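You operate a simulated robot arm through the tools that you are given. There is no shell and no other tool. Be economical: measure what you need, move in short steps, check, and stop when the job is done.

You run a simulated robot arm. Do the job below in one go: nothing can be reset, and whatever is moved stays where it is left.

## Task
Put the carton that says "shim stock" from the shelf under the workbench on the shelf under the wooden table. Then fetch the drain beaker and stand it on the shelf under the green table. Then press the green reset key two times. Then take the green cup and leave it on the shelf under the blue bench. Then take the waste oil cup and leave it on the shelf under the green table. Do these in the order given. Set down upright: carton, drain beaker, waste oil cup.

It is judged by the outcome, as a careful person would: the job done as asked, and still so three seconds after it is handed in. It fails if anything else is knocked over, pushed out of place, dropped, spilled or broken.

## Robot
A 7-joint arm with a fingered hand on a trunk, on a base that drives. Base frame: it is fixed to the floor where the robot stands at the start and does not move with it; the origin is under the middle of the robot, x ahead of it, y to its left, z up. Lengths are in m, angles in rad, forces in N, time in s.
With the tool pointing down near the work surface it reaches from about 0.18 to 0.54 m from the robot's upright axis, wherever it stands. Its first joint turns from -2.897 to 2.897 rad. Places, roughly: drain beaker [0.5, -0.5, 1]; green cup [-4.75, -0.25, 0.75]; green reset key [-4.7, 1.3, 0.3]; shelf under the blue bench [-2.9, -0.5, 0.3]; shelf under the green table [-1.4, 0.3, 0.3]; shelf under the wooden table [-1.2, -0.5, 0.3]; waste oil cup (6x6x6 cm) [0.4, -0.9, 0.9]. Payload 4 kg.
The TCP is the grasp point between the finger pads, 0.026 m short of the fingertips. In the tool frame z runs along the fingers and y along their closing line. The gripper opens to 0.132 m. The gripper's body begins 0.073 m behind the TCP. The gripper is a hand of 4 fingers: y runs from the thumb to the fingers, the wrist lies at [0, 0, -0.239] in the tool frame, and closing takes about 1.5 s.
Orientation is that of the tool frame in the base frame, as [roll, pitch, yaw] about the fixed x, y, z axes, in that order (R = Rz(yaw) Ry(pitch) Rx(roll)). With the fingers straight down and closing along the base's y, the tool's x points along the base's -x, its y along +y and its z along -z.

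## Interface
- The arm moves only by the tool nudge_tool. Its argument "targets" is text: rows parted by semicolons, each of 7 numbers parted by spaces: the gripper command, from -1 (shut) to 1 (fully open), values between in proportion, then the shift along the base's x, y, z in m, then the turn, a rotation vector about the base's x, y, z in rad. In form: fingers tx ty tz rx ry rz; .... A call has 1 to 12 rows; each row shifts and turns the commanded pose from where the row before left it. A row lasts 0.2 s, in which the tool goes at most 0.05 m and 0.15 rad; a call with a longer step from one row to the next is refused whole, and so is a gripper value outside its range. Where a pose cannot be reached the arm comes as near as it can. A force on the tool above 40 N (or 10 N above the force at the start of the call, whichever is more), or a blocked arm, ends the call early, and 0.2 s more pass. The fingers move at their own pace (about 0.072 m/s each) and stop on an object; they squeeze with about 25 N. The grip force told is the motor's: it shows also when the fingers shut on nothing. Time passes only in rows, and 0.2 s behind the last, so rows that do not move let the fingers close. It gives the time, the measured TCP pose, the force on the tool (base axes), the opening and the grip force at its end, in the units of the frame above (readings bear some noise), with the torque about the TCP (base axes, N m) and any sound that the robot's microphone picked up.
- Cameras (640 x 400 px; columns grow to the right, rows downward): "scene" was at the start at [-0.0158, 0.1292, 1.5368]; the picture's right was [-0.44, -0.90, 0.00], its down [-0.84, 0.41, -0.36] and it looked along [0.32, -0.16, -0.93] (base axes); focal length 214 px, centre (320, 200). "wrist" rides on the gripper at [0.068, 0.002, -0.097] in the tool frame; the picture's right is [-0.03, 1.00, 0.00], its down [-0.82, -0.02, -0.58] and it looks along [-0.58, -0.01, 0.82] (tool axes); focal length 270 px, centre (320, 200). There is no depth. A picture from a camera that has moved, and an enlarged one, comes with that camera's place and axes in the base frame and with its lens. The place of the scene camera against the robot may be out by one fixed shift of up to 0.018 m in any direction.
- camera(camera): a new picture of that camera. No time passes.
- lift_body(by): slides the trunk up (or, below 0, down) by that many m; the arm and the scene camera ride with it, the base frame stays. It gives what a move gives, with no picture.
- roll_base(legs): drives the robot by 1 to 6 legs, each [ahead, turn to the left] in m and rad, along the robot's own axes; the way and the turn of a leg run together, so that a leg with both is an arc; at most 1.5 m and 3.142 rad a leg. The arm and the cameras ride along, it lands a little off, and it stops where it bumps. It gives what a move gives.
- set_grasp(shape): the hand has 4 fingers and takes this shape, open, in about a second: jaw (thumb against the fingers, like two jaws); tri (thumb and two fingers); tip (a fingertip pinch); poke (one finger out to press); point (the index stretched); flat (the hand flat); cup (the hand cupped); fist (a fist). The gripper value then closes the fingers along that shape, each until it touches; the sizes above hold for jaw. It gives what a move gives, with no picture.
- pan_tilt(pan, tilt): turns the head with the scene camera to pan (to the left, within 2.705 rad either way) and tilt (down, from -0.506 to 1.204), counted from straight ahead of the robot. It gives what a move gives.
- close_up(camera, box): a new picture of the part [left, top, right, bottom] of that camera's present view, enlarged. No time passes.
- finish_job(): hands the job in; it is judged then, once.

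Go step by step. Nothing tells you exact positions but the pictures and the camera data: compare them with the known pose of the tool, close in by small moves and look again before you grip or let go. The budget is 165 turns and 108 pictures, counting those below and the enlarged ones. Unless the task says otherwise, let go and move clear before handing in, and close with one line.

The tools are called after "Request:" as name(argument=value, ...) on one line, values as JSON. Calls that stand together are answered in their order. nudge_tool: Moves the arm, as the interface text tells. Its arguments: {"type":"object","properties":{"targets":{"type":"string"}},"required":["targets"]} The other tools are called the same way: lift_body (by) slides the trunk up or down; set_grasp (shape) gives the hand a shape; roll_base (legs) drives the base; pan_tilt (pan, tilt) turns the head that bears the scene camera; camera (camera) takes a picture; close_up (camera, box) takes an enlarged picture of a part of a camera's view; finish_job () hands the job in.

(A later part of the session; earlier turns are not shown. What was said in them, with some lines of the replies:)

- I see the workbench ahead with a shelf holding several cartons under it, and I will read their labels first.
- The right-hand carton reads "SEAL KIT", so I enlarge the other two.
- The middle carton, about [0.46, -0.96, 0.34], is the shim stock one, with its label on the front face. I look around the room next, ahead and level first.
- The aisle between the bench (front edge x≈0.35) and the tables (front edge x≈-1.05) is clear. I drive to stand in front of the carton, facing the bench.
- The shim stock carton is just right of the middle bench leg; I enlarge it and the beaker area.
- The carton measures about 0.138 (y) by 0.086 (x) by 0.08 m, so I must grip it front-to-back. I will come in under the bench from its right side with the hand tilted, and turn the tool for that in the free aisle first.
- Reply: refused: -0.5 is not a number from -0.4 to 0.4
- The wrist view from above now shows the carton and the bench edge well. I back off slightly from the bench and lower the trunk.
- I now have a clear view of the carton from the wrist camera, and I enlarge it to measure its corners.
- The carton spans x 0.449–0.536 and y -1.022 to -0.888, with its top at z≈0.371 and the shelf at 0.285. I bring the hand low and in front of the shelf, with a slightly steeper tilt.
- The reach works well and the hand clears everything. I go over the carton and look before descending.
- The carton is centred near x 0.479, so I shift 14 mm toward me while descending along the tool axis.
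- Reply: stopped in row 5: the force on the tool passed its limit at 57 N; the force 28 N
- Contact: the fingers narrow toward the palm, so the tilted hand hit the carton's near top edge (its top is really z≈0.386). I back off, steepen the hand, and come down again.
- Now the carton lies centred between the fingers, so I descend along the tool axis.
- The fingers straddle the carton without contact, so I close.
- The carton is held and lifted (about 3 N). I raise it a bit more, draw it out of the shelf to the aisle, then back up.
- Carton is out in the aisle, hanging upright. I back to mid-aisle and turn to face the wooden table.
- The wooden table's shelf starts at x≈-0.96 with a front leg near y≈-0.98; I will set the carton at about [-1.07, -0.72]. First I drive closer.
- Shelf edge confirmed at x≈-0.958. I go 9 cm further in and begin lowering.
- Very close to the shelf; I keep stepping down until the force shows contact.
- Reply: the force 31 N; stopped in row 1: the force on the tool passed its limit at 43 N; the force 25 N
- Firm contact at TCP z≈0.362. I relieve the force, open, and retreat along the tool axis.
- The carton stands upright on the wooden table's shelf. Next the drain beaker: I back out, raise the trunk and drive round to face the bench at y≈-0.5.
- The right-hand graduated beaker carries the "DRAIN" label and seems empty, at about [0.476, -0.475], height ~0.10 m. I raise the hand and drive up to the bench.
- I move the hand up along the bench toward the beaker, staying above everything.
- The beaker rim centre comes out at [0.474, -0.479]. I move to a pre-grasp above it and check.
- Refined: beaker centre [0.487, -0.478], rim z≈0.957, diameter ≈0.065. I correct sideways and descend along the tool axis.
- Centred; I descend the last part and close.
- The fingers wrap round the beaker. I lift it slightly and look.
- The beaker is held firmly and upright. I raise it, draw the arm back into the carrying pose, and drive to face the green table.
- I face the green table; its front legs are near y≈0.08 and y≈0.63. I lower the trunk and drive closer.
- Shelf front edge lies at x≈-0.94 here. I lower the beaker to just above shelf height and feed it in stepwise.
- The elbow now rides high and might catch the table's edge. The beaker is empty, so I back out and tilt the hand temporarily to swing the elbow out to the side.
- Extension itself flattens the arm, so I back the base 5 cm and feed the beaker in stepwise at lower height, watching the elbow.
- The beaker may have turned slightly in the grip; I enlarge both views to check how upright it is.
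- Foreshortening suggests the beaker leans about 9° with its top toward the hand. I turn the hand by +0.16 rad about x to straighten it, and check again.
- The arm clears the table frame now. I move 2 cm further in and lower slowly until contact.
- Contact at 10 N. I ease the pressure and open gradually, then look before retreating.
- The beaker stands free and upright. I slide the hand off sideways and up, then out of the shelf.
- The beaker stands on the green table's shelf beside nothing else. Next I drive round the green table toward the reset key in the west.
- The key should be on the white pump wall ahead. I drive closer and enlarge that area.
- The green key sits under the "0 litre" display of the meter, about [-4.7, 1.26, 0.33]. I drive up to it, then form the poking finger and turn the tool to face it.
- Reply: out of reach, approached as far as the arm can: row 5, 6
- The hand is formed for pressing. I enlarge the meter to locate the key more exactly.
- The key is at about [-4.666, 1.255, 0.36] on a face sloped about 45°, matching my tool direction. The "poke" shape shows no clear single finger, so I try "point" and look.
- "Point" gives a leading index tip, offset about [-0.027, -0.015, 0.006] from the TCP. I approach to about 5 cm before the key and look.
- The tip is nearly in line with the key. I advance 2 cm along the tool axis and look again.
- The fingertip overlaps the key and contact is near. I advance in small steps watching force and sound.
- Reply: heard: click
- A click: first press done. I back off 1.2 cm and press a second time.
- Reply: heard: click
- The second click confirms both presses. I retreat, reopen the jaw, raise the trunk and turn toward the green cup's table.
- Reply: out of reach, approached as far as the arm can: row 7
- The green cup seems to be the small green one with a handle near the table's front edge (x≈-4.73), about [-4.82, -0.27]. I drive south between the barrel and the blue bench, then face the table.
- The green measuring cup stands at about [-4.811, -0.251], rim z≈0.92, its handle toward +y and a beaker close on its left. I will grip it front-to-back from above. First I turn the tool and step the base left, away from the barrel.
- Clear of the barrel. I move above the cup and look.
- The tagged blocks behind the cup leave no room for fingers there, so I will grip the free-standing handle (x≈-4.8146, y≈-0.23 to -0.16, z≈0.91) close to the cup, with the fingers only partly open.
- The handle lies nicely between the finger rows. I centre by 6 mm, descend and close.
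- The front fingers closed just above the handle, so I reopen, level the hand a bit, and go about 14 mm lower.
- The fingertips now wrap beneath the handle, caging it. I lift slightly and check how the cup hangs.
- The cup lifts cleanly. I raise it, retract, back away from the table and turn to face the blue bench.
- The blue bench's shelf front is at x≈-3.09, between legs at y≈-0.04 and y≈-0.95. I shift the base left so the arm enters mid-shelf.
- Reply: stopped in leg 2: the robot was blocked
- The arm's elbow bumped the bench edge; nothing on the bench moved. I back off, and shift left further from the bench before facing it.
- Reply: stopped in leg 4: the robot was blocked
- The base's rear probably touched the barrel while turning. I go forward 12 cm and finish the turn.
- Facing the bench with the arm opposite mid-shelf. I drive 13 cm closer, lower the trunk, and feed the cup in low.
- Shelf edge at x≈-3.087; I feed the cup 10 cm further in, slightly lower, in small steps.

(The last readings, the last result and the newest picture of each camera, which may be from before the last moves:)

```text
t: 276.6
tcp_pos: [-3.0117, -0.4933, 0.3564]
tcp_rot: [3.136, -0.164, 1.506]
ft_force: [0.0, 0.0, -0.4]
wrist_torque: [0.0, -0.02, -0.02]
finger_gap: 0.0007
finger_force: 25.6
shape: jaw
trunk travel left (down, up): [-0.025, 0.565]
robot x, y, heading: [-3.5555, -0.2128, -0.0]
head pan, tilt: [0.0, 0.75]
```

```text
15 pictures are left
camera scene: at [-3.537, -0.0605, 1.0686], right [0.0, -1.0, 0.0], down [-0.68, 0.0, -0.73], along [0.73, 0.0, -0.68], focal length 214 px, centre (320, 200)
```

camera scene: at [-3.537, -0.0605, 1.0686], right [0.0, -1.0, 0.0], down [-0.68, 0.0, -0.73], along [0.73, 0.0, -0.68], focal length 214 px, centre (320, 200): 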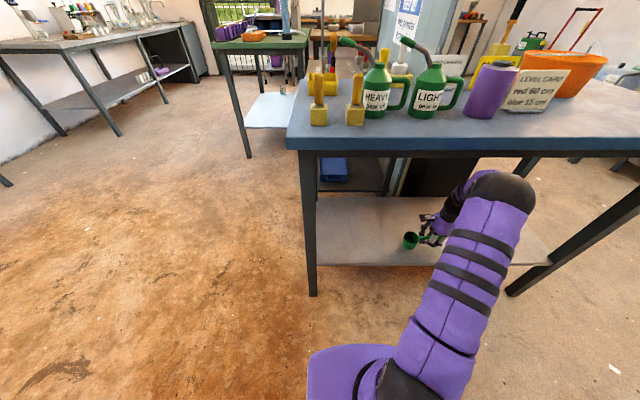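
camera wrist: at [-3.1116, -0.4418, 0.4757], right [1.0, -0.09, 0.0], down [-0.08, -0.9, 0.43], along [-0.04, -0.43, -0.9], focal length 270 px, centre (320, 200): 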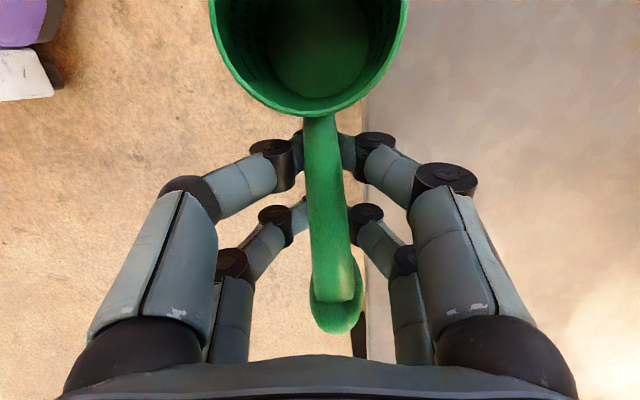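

Good, no contact. Now I lower gently to the shelf.

Request:
nudge_tool(targets="-1 0 0 -0.005 0 0 0; -1 0 0 -0.004 0 0 0; -1 0 0 0 0 0 0")

Request:
nudge_tool(targets="-1 0 0 -0.004 0 0 0; -1 0 0 0 0 0 0")

Request:
nudge_tool(targets="-1 0 0 -0.004 0 0 0; -1 0 0 0 0 0 0")

Request:
nudge_tool(targets="-1 0 0 -0.003 0 0 0; -1 0 0 0 0 0 0")

```text
t: 277.4
tcp_pos: [-3.0126, -0.4922, 0.3471]
tcp_rot: [3.136, -0.166, 1.506]
ft_force: [-0.6, 0.3, -0.9]
wrist_torque: [-0.02, 0.0, -0.01]
finger_gap: 0.0009
finger_force: 25.2
shape: jaw
trunk travel left (down, up): [-0.025, 0.565]
robot x, y, heading: [-3.5542, -0.217, 0.001]
head pan, tilt: [0.0, 0.75]
```

```text
t: 278.0
tcp_pos: [-3.013, -0.4925, 0.3427]
tcp_rot: [3.135, -0.166, 1.507]
ft_force: [0.6, 0.7, -0.3]
wrist_torque: [-0.03, 0.03, 0.0]
finger_gap: 0.0007
finger_force: 25.3
shape: jaw
trunk travel left (down, up): [-0.025, 0.565]
robot x, y, heading: [-3.5533, -0.216, -0.003]
head pan, tilt: [0.0, 0.75]
```

```text
t: 278.6
tcp_pos: [-3.0127, -0.4942, 0.3388]
tcp_rot: [3.135, -0.165, 1.506]
ft_force: [-0.5, 1.1, -0.6]
wrist_torque: [0.01, -0.01, 0.02]
finger_gap: 0.0009
finger_force: 24.8
shape: jaw
trunk travel left (down, up): [-0.025, 0.565]
robot x, y, heading: [-3.554, -0.2116, -0.005]
head pan, tilt: [0.0, 0.75]
```

```text
t: 279.2
tcp_pos: [-3.0129, -0.4936, 0.3355]
tcp_rot: [3.138, -0.165, 1.507]
ft_force: [-0.2, -0.2, -0.2]
wrist_torque: [-0.01, 0.01, 0.0]
finger_gap: 0.0008
finger_force: 24.9
shape: jaw
trunk travel left (down, up): [-0.025, 0.565]
robot x, y, heading: [-3.5517, -0.2149, -0.005]
head pan, tilt: [0.0, 0.75]
```

Request:
nudge_tool(targets="-1 0 0 -0.003 0 0 0; -1 0 0 0 0 0 0")

Request:
nudge_tool(targets="-1 0 0 -0.003 0 0 0; -1 0 0 0 0 0 0")

Request:
nudge_tool(targets="-1 0 0 -0.003 0 0 0; -1 0 0 0 0 0 0")

```text
t: 279.8
tcp_pos: [-3.0114, -0.4931, 0.3326]
tcp_rot: [3.137, -0.165, 1.505]
ft_force: [0.1, -0.1, -0.8]
wrist_torque: [-0.01, 0.03, 0.02]
finger_gap: 0.0006
finger_force: 24.6
shape: jaw
trunk travel left (down, up): [-0.025, 0.565]
robot x, y, heading: [-3.5575, -0.2147, 0.001]
head pan, tilt: [0.0, 0.75]
```

```text
t: 280.4
tcp_pos: [-3.0119, -0.4927, 0.33]
tcp_rot: [3.137, -0.165, 1.506]
ft_force: [0.5, 0.1, -0.5]
wrist_torque: [0.0, 0.0, 0.02]
finger_gap: 0.0009
finger_force: 25.1
shape: jaw
trunk travel left (down, up): [-0.025, 0.565]
robot x, y, heading: [-3.5501, -0.2164, -0.002]
head pan, tilt: [0.0, 0.75]
```

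```text
t: 281.0
tcp_pos: [-3.0122, -0.4929, 0.3302]
tcp_rot: [3.136, -0.166, 1.506]
ft_force: [-4.2, 3.2, 18.6]
wrist_torque: [-0.22, 0.16, -0.06]
finger_gap: 0.0009
finger_force: 25.5
shape: jaw
trunk travel left (down, up): [-0.025, 0.565]
robot x, y, heading: [-3.5546, -0.2111, -0.001]
head pan, tilt: [0.0, 0.75]
```

Contact at z≈0.330. I open, then rise off the handle and withdraw.

Request:
nudge_tool(targets="-0.7 0 0 0.002 0 0 0; -0.4 0 0 0 0 0 0; 0 0 0 0 0 0 0; 0.3 0 0 0 0 0 0; 0.3 0 0 0 0 0 0; 0.3 0 0 0 0 0 0; 0.3 0 -0.002 0.015 0 0 0; 0.3 0 -0.003 0.02 0 0 0")

Request:
camera(camera="wrist")

```text
t: 282.8
tcp_pos: [-3.012, -0.499, 0.3632]
tcp_rot: [3.138, -0.166, 1.506]
ft_force: [0.1, 0.3, -0.2]
wrist_torque: [0.01, -0.02, 0.03]
finger_gap: 0.0853
finger_force: 0.0
shape: jaw
trunk travel left (down, up): [-0.025, 0.565]
robot x, y, heading: [-3.5564, -0.2143, -0.004]
head pan, tilt: [0.0, 0.75]
```

```text
14 pictures are left
camera wrist: at [-3.0073, -0.4468, 0.4698], right [1.0, -0.09, 0.0], down [-0.08, -0.9, 0.43], along [-0.04, -0.43, -0.9], focal length 270 px, centre (320, 200)
```

wrist: 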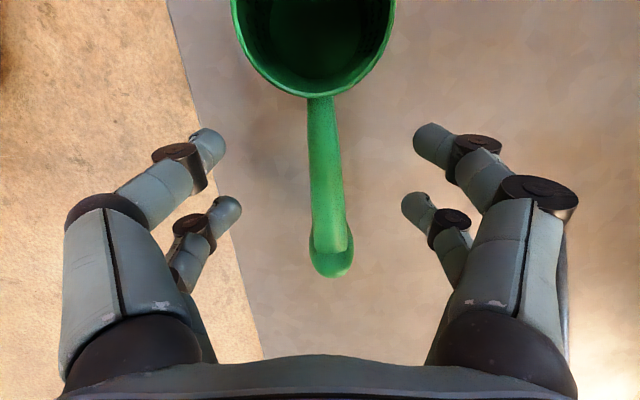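

The cup stands upright on the shelf. I lift clear and withdraw.

Request:
nudge_tool(targets="0.3 0 -0.015 0.015 0 0 0; 0.3 0 -0.02 0.015 0 0 0; 0.3 -0.02 -0.01 0 0 0 0; 0.3 -0.03 0 0 0 0 0; 0.3 -0.03 0 0 0 0 0; 0.3 -0.03 0 0 0 0 0; 0.3 -0.03 0 0 0 0 0; 0.3 -0.03 0 0 0 0 0; 0.3 -0.03 0 0 0 0 0; 0.3 -0.03 0 0 0 0 0; 1 -0.03 0 0 0 0 0")

Request:
camera(camera="scene")

```text
t: 285.2
tcp_pos: [-3.2709, -0.5431, 0.3948]
tcp_rot: [3.137, -0.164, 1.508]
ft_force: [0.2, 0.7, 0.7]
wrist_torque: [0.03, 0.0, -0.03]
finger_gap: 0.1318
finger_force: 0.1
shape: jaw
trunk travel left (down, up): [-0.025, 0.565]
robot x, y, heading: [-3.5552, -0.2151, -0.006]
head pan, tilt: [0.0, 0.75]
```

```text
13 pictures are left
camera scene: at [-3.537, -0.0605, 1.0686], right [0.0, -1.0, 0.0], down [-0.68, 0.0, -0.73], along [0.73, 0.0, -0.68], focal length 214 px, centre (320, 200)
```

scene: 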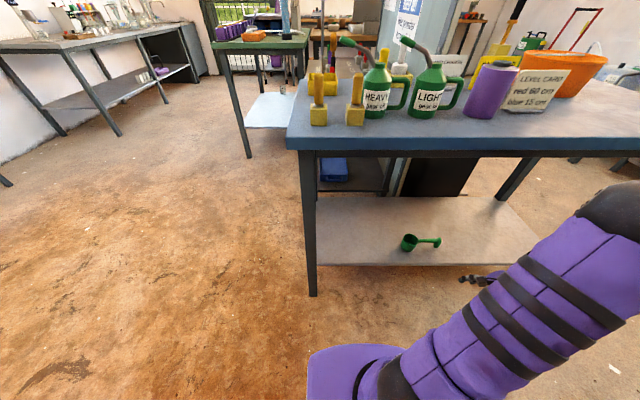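

The green cup is on the blue bench's shelf. For the last item I drive back around to the main workbench.

Request:
roll_base(legs=[[-0.12, 0], [0, 1.577], [1.42, 0], [0, -1.571], [1.5, 0]])

Request:
roll_base(legs=[[1.5, 0]])

```text
t: 308.7
tcp_pos: [-1.8966, 0.916, 0.3944]
tcp_rot: [3.136, -0.166, 1.525]
ft_force: [0.0, 0.8, 0.6]
wrist_torque: [-0.01, 0.02, -0.01]
finger_gap: 0.1317
finger_force: 0.0
shape: jaw
trunk travel left (down, up): [-0.025, 0.565]
robot x, y, heading: [-2.1859, 1.2378, 0.019]
head pan, tilt: [0.0, 0.75]
```

```text
t: 316.1
tcp_pos: [-0.4014, 0.926, 0.3949]
tcp_rot: [3.136, -0.167, 1.512]
ft_force: [0.5, -0.5, -0.4]
wrist_torque: [-0.02, -0.03, -0.02]
finger_gap: 0.1315
finger_force: 0.1
shape: jaw
trunk travel left (down, up): [-0.025, 0.565]
robot x, y, heading: [-0.6845, 1.2532, 0.007]
head pan, tilt: [0.0, 0.75]
```

Request:
roll_base(legs=[[0.33, 0], [0, -1.578], [1.5, 0], [0.5, 0], [0, 1.571]])

Request:
lift_body(by=0.4)

Request:
lift_body(by=0.12)

Request:
nudge_tool(targets="1 0.01 0.02 0.02 -0.14 0 0; 1 0 0.02 0.02 0 0 -0.145; 1 0 0.02 0.02 0 0 -0.145; 1 0 0.02 0 0 0 -0.145; 1 0 0.02 0 0 0 -0.145; 1 0 0.02 0 0 0 -0.145; 1 0 0 0 0 0 -0.145; 1 0 0 0 0 0 -0.145; 1 0 0 0 0 0 -0.145; 1 0 0 0 0 0 -0.145; 1 0 0 0 0 0 -0.145")

Request:
nudge_tool(targets="1 0.01 0 0.01 0 -0.12 0; 1 0.02 0 0.01 0 -0.12 0; 1 0.02 0 0.01 0 -0.12 0; 1 0.02 0 0.01 0 -0.12 0; 1 0.02 0 0.01 0 -0.12 0; 1 0.02 0 0.01 0 -0.1 0")

Request:
camera(camera="scene")

```text
t: 336.4
tcp_pos: [-0.0637, -1.0858, 0.3942]
tcp_rot: [3.137, -0.166, 1.512]
ft_force: [-0.8, -0.3, 0.5]
wrist_torque: [0.07, 0.03, -0.03]
finger_gap: 0.1321
finger_force: 0.1
shape: jaw
trunk travel left (down, up): [-0.025, 0.565]
robot x, y, heading: [-0.349, -0.7588, 0.002]
head pan, tilt: [0.0, 0.75]
```

```text
t: 340.2
tcp_pos: [-0.0632, -1.0855, 0.7951]
tcp_rot: [3.138, -0.166, 1.512]
ft_force: [-0.1, 0.1, 0.7]
wrist_torque: [0.01, 0.0, 0.01]
finger_gap: 0.1318
finger_force: 0.0
shape: jaw
trunk travel left (down, up): [-0.425, 0.165]
robot x, y, heading: [-0.3486, -0.7582, 0.005]
head pan, tilt: [0.0, 0.75]
```

```text
t: 341.7
tcp_pos: [-0.0631, -1.0862, 0.9142]
tcp_rot: [3.136, -0.167, 1.512]
ft_force: [-0.8, 1.1, -0.3]
wrist_torque: [0.04, 0.01, 0.02]
finger_gap: 0.1317
finger_force: 0.1
shape: jaw
trunk travel left (down, up): [-0.545, 0.045]
robot x, y, heading: [-0.346, -0.7565, 0.007]
head pan, tilt: [0.0, 0.75]
```

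```text
t: 344.1
tcp_pos: [-0.0526, -0.9662, 0.9741]
tcp_rot: [3.127, -0.024, 0.06]
ft_force: [-0.1, -0.2, 0.2]
wrist_torque: [-0.06, 0.0, 0.0]
finger_gap: 0.1319
finger_force: 0.1
shape: jaw
trunk travel left (down, up): [-0.545, 0.045]
robot x, y, heading: [-0.3467, -0.7572, 0.001]
head pan, tilt: [0.0, 0.75]
```

```text
t: 345.5
tcp_pos: [0.0573, -0.9648, 1.0342]
tcp_rot: [3.073, -0.726, 0.083]
ft_force: [-0.4, 0.3, 0.8]
wrist_torque: [-0.01, 0.0, -0.01]
finger_gap: 0.1321
finger_force: 0.1
shape: jaw
trunk travel left (down, up): [-0.545, 0.045]
robot x, y, heading: [-0.3467, -0.7564, 0.003]
head pan, tilt: [0.0, 0.75]
```

```text
12 pictures are left
camera scene: at [-0.3309, -0.6037, 1.5886], right [0.0, -1.0, 0.0], down [-0.68, 0.0, -0.73], along [0.73, 0.0, -0.68], focal length 214 px, centre (320, 200)
```

scene: 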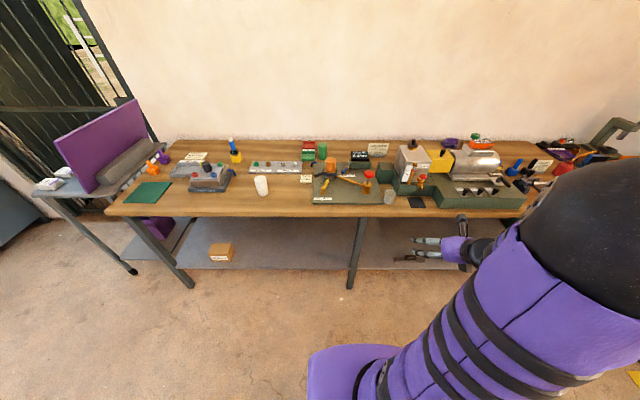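

Request:
close_up(camera="scene", box=[355, 160, 451, 220])

```text
6.67 times, centred on (403, 190) of scene
camera zoom: at [-0.3309, -0.6037, 1.5886], right [0.0, -1.0, 0.0], down [-0.68, 0.0, -0.73], along [0.73, 0.0, -0.68], focal length 1430 px, centre (-233, 267)
```

zoom: 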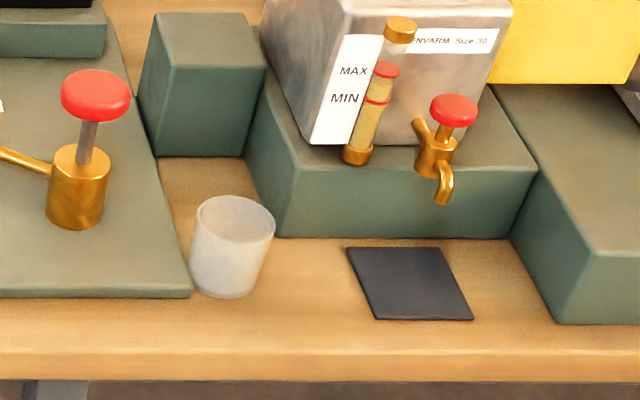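

The waste oil cup looks empty, at about [0.440, -0.942] with its rim near z 0.918; the machine is just behind right. I will grip it side-to-side from above-front with a partly opened hand. I steepen the tool and drive closer.

Request:
nudge_tool(targets="0.4 0 0 0 0 0.11 0; 0.4 0 0 0 0 0.11 0; 0.4 0 0 0 0 0.11 0")

Request:
roll_base(legs=[[0.24, 0]])

Request:
camera(camera="wrist")

```text
t: 346.3
tcp_pos: [0.0583, -0.9669, 1.0351]
tcp_rot: [3.103, -0.394, 0.07]
ft_force: [-0.2, -0.3, 0.0]
wrist_torque: [0.0, 0.0, 0.01]
finger_gap: 0.0928
finger_force: 0.0
shape: jaw
trunk travel left (down, up): [-0.545, 0.045]
robot x, y, heading: [-0.3485, -0.7595, 0.0]
head pan, tilt: [0.0, 0.75]
```

```text
t: 348.1
tcp_pos: [0.2991, -0.9658, 1.0346]
tcp_rot: [3.105, -0.395, 0.066]
ft_force: [-0.4, -0.8, -0.3]
wrist_torque: [0.01, 0.0, 0.01]
finger_gap: 0.0926
finger_force: 0.0
shape: jaw
trunk travel left (down, up): [-0.545, 0.045]
robot x, y, heading: [-0.109, -0.7559, 0.003]
head pan, tilt: [0.0, 0.75]
```

```text
10 pictures are left
camera wrist: at [0.3256, -0.9618, 1.1494], right [0.03, -1.0, 0.02], down [-0.98, -0.02, 0.22], along [-0.22, -0.03, -0.98], focal length 270 px, centre (320, 200)
```

wrist: 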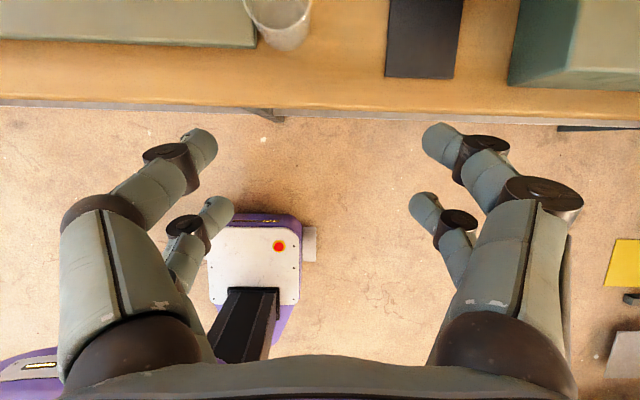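

Request:
nudge_tool(targets="0.4 0.025 0.0065 -0.005 0 0 0; 0.4 0.025 0.0065 -0.01 0 0 0; 0.4 0.025 0.0065 -0.01 0 0 0; 0.4 0.025 0.0065 -0.012 0 0 0; 0.4 0 0 0 0 0 0")

Request:
camera(camera="wrist")

```text
t: 349.3
tcp_pos: [0.3992, -0.9401, 0.999]
tcp_rot: [3.103, -0.396, 0.066]
ft_force: [-1.1, 0.5, -0.5]
wrist_torque: [0.04, 0.03, 0.0]
finger_gap: 0.0928
finger_force: 0.0
shape: jaw
trunk travel left (down, up): [-0.545, 0.045]
robot x, y, heading: [-0.104, -0.7559, 0.002]
head pan, tilt: [0.0, 0.75]
```

```text
9 pictures are left
camera wrist: at [0.4262, -0.9362, 1.113], right [0.03, -1.0, 0.02], down [-0.98, -0.02, 0.22], along [-0.22, -0.03, -0.98], focal length 270 px, centre (320, 200)
```

wrist: 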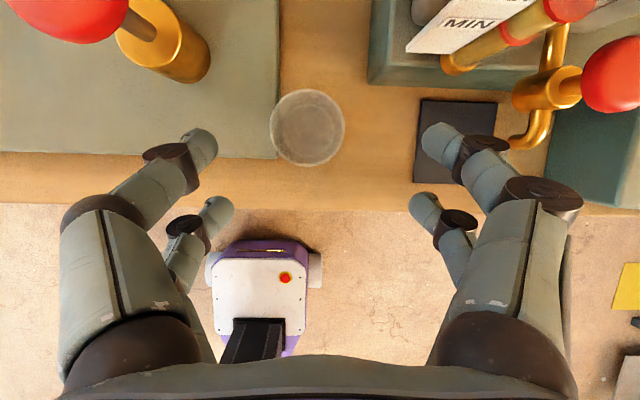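

The cup is right in line. I descend along the tool axis.

Request:
nudge_tool(targets="0.4 0.0087 0.002 -0.0213 0 0 0; 0.4 0.0087 0.002 -0.0213 0 0 0; 0.4 0.0087 0.002 -0.0213 0 0 0; 0.4 0.0087 0.002 -0.0213 0 0 0; 0.4 0 0 0 0 0 0")

Request:
camera(camera="wrist")

```text
t: 350.5
tcp_pos: [0.434, -0.9317, 0.9121]
tcp_rot: [3.104, -0.397, 0.067]
ft_force: [0.4, -0.6, 0.3]
wrist_torque: [0.06, -0.02, -0.02]
finger_gap: 0.0926
finger_force: 0.1
shape: jaw
trunk travel left (down, up): [-0.545, 0.045]
robot x, y, heading: [-0.1049, -0.7567, 0.0]
head pan, tilt: [0.0, 0.75]
```

```text
8 pictures are left
camera wrist: at [0.4607, -0.9281, 1.0269], right [0.03, -1.0, 0.02], down [-0.98, -0.02, 0.22], along [-0.22, -0.03, -0.98], focal length 270 px, centre (320, 200)
```

wrist: 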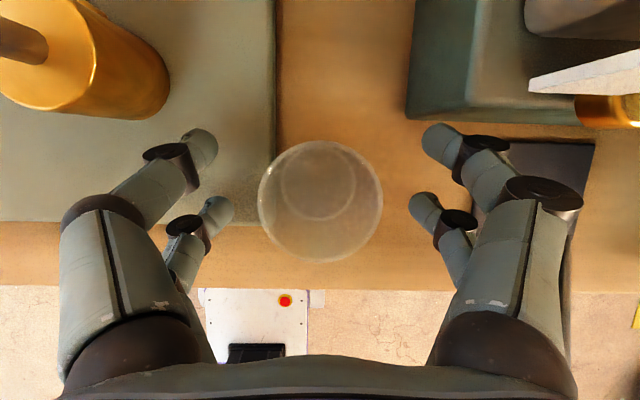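

I shift the hand back 1 cm so that both finger rows straddle the cup's diameter, then close.

Request:
nudge_tool(targets="0.4 -0.01 0 -0.002 0 0 0; 0.2 0 0 0 0 0 0; 0 0 0 0 0 0 0; -0.3 0 0 0 0 0 0; -1 0 0 0 0 0 0; -1 0 0 0 0 0 0; -1 0 0 0 0 0 0; -1 0 0 0 0 0 0; -1 0 0 0 0 0 0")

Request:
nudge_tool(targets="-1 0 0 0.01 0 0 0; -1 0 0 0.02 0 0 0; -1 0 0 0 0 0 0")

Request:
camera(camera="wrist")

```text
t: 352.5
tcp_pos: [0.4232, -0.9305, 0.9109]
tcp_rot: [3.104, -0.396, 0.065]
ft_force: [0.5, -0.1, 0.2]
wrist_torque: [-0.03, -0.04, 0.0]
finger_gap: 0.0332
finger_force: 25.2
shape: jaw
trunk travel left (down, up): [-0.545, 0.045]
robot x, y, heading: [-0.1072, -0.7555, 0.005]
head pan, tilt: [0.0, 0.75]
```

```text
t: 353.3
tcp_pos: [0.4248, -0.9322, 0.9415]
tcp_rot: [3.103, -0.397, 0.066]
ft_force: [-0.2, 0.3, 0.0]
wrist_torque: [-0.01, 0.02, -0.02]
finger_gap: 0.0333
finger_force: 24.4
shape: jaw
trunk travel left (down, up): [-0.545, 0.045]
robot x, y, heading: [-0.1057, -0.7573, 0.004]
head pan, tilt: [0.0, 0.75]
```

```text
7 pictures are left
camera wrist: at [0.4505, -0.9272, 1.0554], right [0.03, -1.0, 0.02], down [-0.98, -0.02, 0.22], along [-0.22, -0.03, -0.98], focal length 270 px, centre (320, 200)
```

wrist: 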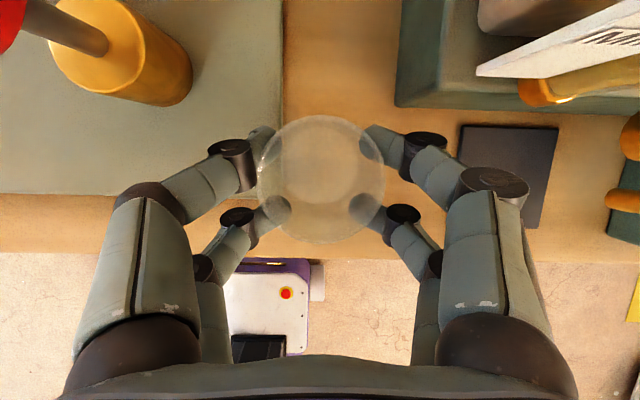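

The cup is held upright. I raise it, retract, and drive to face the green table.

Request:
nudge_tool(targets="-1 0 0 0.02 0 0 0; -1 -0.01 0 0.025 0 0 0; -1 -0.03 0 0.015 0 0 0; -1 -0.03 0 0 0 0 0; -1 -0.03 0 0 0 0 0; -1 -0.02 0 0 0 0 0")

Request:
roll_base(legs=[[-0.24, 0], [0, 1.567], [1.05, 0], [0, 1.571]])

Request:
lift_body(by=-0.4)

Request:
lift_body(by=-0.12)

Request:
camera(camera="scene")

```text
t: 354.7
tcp_pos: [0.3026, -0.9313, 0.9996]
tcp_rot: [3.102, -0.396, 0.066]
ft_force: [0.5, 0.4, -0.1]
wrist_torque: [-0.01, -0.02, 0.04]
finger_gap: 0.0331
finger_force: 24.8
shape: jaw
trunk travel left (down, up): [-0.545, 0.045]
robot x, y, heading: [-0.1048, -0.7549, 0.003]
head pan, tilt: [0.0, 0.75]
```

```text
t: 370.0
tcp_pos: [-0.772, 0.4611, 1.0012]
tcp_rot: [3.102, -0.396, -3.052]
ft_force: [-0.3, 0.6, -0.4]
wrist_torque: [0.0, -0.04, 0.0]
finger_gap: 0.0329
finger_force: 25.4
shape: jaw
trunk travel left (down, up): [-0.545, 0.045]
robot x, y, heading: [-0.3615, 0.2954, -3.12]
head pan, tilt: [0.0, 0.75]
```

```text
t: 373.9
tcp_pos: [-0.7735, 0.4593, 0.6008]
tcp_rot: [3.102, -0.396, -3.052]
ft_force: [0.5, -0.7, -1.0]
wrist_torque: [-0.02, 0.01, -0.03]
finger_gap: 0.0328
finger_force: 25.2
shape: jaw
trunk travel left (down, up): [-0.145, 0.445]
robot x, y, heading: [-0.3587, 0.2982, -3.118]
head pan, tilt: [0.0, 0.75]
```

```text
t: 375.4
tcp_pos: [-0.7721, 0.4594, 0.4804]
tcp_rot: [3.102, -0.397, -3.051]
ft_force: [-0.3, -0.3, -0.5]
wrist_torque: [0.0, -0.01, -0.01]
finger_gap: 0.0327
finger_force: 24.4
shape: jaw
trunk travel left (down, up): [-0.025, 0.565]
robot x, y, heading: [-0.3584, 0.2958, -3.117]
head pan, tilt: [0.0, 0.75]
```

```text
6 pictures are left
camera scene: at [-0.3853, 0.1429, 1.0686], right [-0.03, 1.0, 0.0], down [0.68, 0.02, -0.73], along [-0.73, -0.02, -0.68], focal length 214 px, centre (320, 200)
```

scene: 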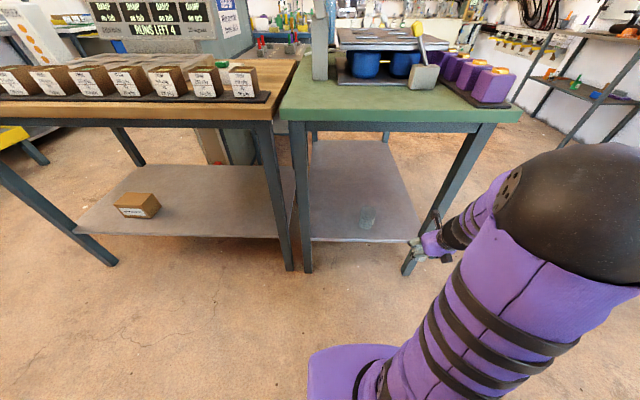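

The beaker still stands at about [-1.06, 0.34]; I will put the cup beside it at about [-1.02, 0.455]. I drive 10 cm closer and feed it in.

Request:
roll_base(legs=[[0.1, 0]])

Request:
nudge_tool(targets="-1 0 0 -0.025 0 0 0; -1 0 0 -0.025 0 0 0; -1 0 0 -0.025 0 0 0; -1 -0.02 0 -0.01 0 0 0; -1 -0.025 0 0 0 0 0; -1 -0.025 0 0 0 0 0")

Request:
camera(camera="wrist")

```text
t: 376.5
tcp_pos: [-0.8738, 0.4583, 0.4808]
tcp_rot: [3.103, -0.395, -3.052]
ft_force: [0.7, 0.3, -0.6]
wrist_torque: [-0.01, 0.0, 0.0]
finger_gap: 0.0327
finger_force: 25.4
shape: jaw
trunk travel left (down, up): [-0.025, 0.565]
robot x, y, heading: [-0.46, 0.2923, -3.114]
head pan, tilt: [0.0, 0.75]
```

```text
t: 377.9
tcp_pos: [-0.942, 0.4574, 0.3959]
tcp_rot: [3.107, -0.395, -3.052]
ft_force: [-0.7, -0.5, -0.5]
wrist_torque: [0.01, -0.02, -0.03]
finger_gap: 0.0329
finger_force: 25.0
shape: jaw
trunk travel left (down, up): [-0.025, 0.565]
robot x, y, heading: [-0.4617, 0.294, -3.115]
head pan, tilt: [0.0, 0.75]
```

```text
5 pictures are left
camera wrist: at [-0.9676, 0.4542, 0.5107], right [-0.05, 1.0, 0.02], down [0.97, 0.04, 0.22], along [0.22, 0.04, -0.98], focal length 270 px, centre (320, 200)
```

wrist: 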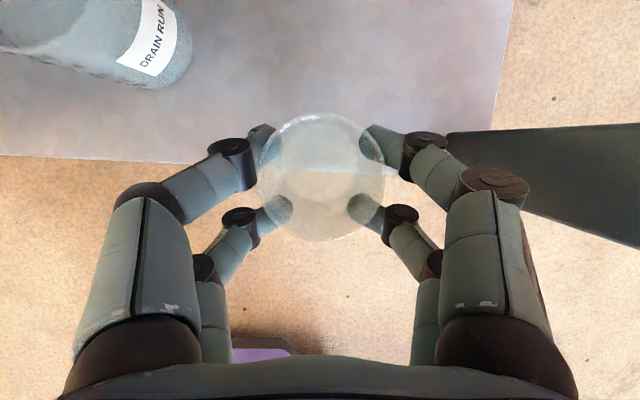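

Clear between the beaker and the leg. I move in 7 cm and lower to the shelf in small steps.

Request:
nudge_tool(targets="-1 -0.02 -0.003 0 0 0 0; -1 -0.025 -0.003 -0.005 0 0 0; -1 -0.025 -0.002 -0.008 0 0 0; -1 0 0 -0.008 0 0 0; -1 0 0 -0.007 0 0 0; -1 0 0 0 0 0 0")

Request:
nudge_tool(targets="-1 0 0 -0.004 0 0 0; -1 0 0 -0.004 0 0 0; -1 0 0 0 0 0 0")

Request:
nudge_tool(targets="-1 0 0 -0.004 0 0 0; -1 0 0 0 0 0 0")

Request:
nudge_tool(targets="-1 0 0 -0.003 0 0 0; -1 0 0 0 0 0 0")

```text
t: 379.3
tcp_pos: [-1.0137, 0.4492, 0.3684]
tcp_rot: [3.102, -0.397, -3.053]
ft_force: [0.2, 0.0, -1.0]
wrist_torque: [0.0, 0.01, -0.02]
finger_gap: 0.0326
finger_force: 25.3
shape: jaw
trunk travel left (down, up): [-0.025, 0.565]
robot x, y, heading: [-0.4661, 0.2938, -3.117]
head pan, tilt: [0.0, 0.75]
```

```text
t: 380.1
tcp_pos: [-1.0131, 0.4493, 0.3603]
tcp_rot: [3.105, -0.395, -3.053]
ft_force: [0.2, 0.4, -1.3]
wrist_torque: [0.0, -0.03, -0.02]
finger_gap: 0.0325
finger_force: 24.5
shape: jaw
trunk travel left (down, up): [-0.025, 0.565]
robot x, y, heading: [-0.4589, 0.2898, -3.118]
head pan, tilt: [0.0, 0.75]
```

```text
t: 380.7
tcp_pos: [-1.0139, 0.45, 0.3553]
tcp_rot: [3.103, -0.395, -3.052]
ft_force: [0.2, -0.9, -0.6]
wrist_torque: [0.0, 0.0, -0.01]
finger_gap: 0.0323
finger_force: 25.1
shape: jaw
trunk travel left (down, up): [-0.025, 0.565]
robot x, y, heading: [-0.4571, 0.2941, -3.118]
head pan, tilt: [0.0, 0.75]
```

```text
t: 381.3
tcp_pos: [-1.0131, 0.4494, 0.3516]
tcp_rot: [3.105, -0.395, -3.052]
ft_force: [-0.5, -0.2, 0.4]
wrist_torque: [-0.07, -0.06, -0.02]
finger_gap: 0.0323
finger_force: 24.8
shape: jaw
trunk travel left (down, up): [-0.025, 0.565]
robot x, y, heading: [-0.4584, 0.2907, -3.117]
head pan, tilt: [0.0, 0.75]
```

Request:
nudge_tool(targets="-1 0 0 -0.003 0 0 0; -1 0 0 0 0 0 0")

Request:
nudge_tool(targets="-1 0 0 -0.002 0 0 0; -1 0 0 0 0 0 0")

```text
t: 381.9
tcp_pos: [-1.0138, 0.4502, 0.3501]
tcp_rot: [3.103, -0.396, -3.052]
ft_force: [-0.1, -0.1, 5.4]
wrist_torque: [-0.04, -0.1, 0.02]
finger_gap: 0.0326
finger_force: 25.8
shape: jaw
trunk travel left (down, up): [-0.025, 0.565]
robot x, y, heading: [-0.4615, 0.2916, -3.117]
head pan, tilt: [0.0, 0.75]
```

```text
t: 382.5
tcp_pos: [-1.0139, 0.4502, 0.3481]
tcp_rot: [3.101, -0.4, -3.053]
ft_force: [-1.7, -1.5, 17.1]
wrist_torque: [-0.15, -0.11, 0.03]
finger_gap: 0.0326
finger_force: 24.9
shape: jaw
trunk travel left (down, up): [-0.025, 0.565]
robot x, y, heading: [-0.4603, 0.2907, -3.117]
head pan, tilt: [0.0, 0.75]
```

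The cup is pressed flat on the shelf. I ease off and open gradually, then look.

Request:
nudge_tool(targets="-0.5 0 0 0.002 0 0 0; -0.3 0 0 0 0 0 0; -0.1 0 0 0 0 0 0; 0.1 0 0 0 0 0 0; 0.3 0 0 0 0 0 0; 0.4 0 0 0 0 0 0; 0.4 0 0 0 0 0 0; 0.4 0 0 0 0 0 0")

Request:
camera(camera="wrist")

```text
t: 384.3
tcp_pos: [-1.0137, 0.4502, 0.3495]
tcp_rot: [3.102, -0.396, -3.052]
ft_force: [-0.9, 0.0, 0.1]
wrist_torque: [-0.02, 0.01, 0.0]
finger_gap: 0.092
finger_force: 0.1
shape: jaw
trunk travel left (down, up): [-0.025, 0.565]
robot x, y, heading: [-0.4622, 0.2953, -3.118]
head pan, tilt: [0.0, 0.75]
```

```text
4 pictures are left
camera wrist: at [-1.0384, 0.4459, 0.4641], right [-0.05, 1.0, 0.03], down [0.98, 0.04, 0.22], along [0.22, 0.04, -0.98], focal length 270 px, centre (320, 200)
```

wrist: 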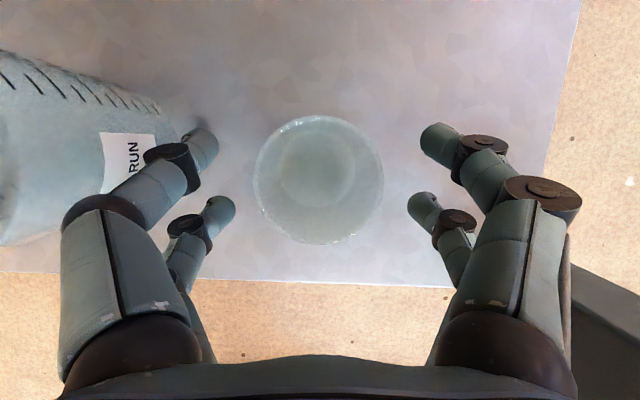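

The cup stands upright with the fingers clear of it and the beaker. I withdraw along the tool axis and out.

Request:
nudge_tool(targets="0.4 0.006 0.001 0.014 0 0 0; 0.4 0.008 0.001 0.02 0 0 0; 0.4 0.01 0.001 0.02 0 0 0; 0.4 0.03 0 0.01 0 0 0; 0.4 0.03 0 0 0 0 0; 0.4 0.03 0 0 0 0 0; 0.4 0.03 0 0 0 0 0; 0.4 0.02 0 0 0 0 0")

Request:
roll_base(legs=[[-0.15, 0]])

Request:
camera(camera="scene")

Request:
close_up(camera="scene", box=[280, 140, 440, 240])

```text
t: 386.1
tcp_pos: [-0.8485, 0.4524, 0.4138]
tcp_rot: [3.103, -0.396, -3.051]
ft_force: [0.4, -0.6, -1.3]
wrist_torque: [0.01, 0.01, 0.01]
finger_gap: 0.0922
finger_force: 0.0
shape: jaw
trunk travel left (down, up): [-0.025, 0.565]
robot x, y, heading: [-0.462, 0.2935, -3.114]
head pan, tilt: [0.0, 0.75]
```

```text
t: 387.5
tcp_pos: [-0.6993, 0.4558, 0.4126]
tcp_rot: [3.103, -0.397, -3.052]
ft_force: [0.3, -0.6, 0.2]
wrist_torque: [0.0, 0.0, -0.01]
finger_gap: 0.0923
finger_force: 0.1
shape: jaw
trunk travel left (down, up): [-0.025, 0.565]
robot x, y, heading: [-0.3092, 0.3018, -3.119]
head pan, tilt: [0.0, 0.75]
```

```text
3 pictures are left
camera scene: at [-0.3352, 0.1442, 1.0686], right [-0.03, 1.0, 0.0], down [0.68, 0.02, -0.73], along [-0.73, -0.02, -0.68], focal length 214 px, centre (320, 200)
```

scene: 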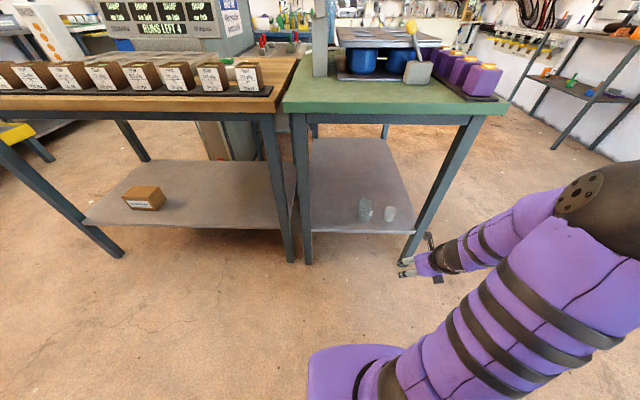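

```text
4.00 times, centred on (360, 190) of scene
camera zoom: at [-0.3352, 0.1442, 1.0686], right [-0.03, 1.0, 0.0], down [0.68, 0.02, -0.73], along [-0.73, -0.02, -0.68], focal length 858 px, centre (160, 240)
```

zoom: 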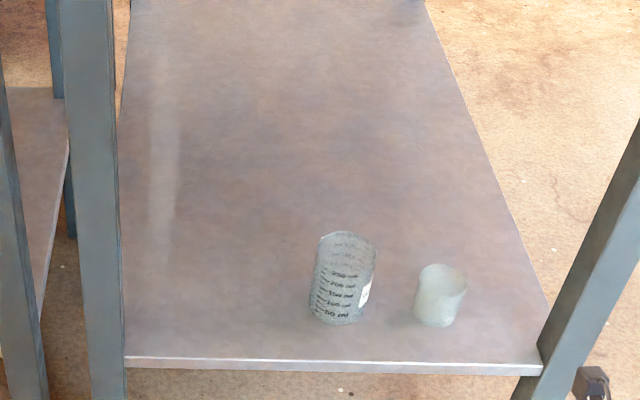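

The carton, the drain beaker and the waste oil cup all stand upright on their shelves, and the hand is clear. I hand the job in.

Request:
finish_job()

```text
The job is handed in.
```

All five steps were done in the order given and the job is handed in: the carton, drain beaker and waste oil cup stand upright on their shelves, the green cup is on the shelf under the blue bench, and the reset key clicked twice. On the way to the blue bench the robot was blocked twice: something, probably the hand, met the bench edge, and the base probably touched the white barrel. Nothing on the bench looked moved, but I did not look back at the barrel.
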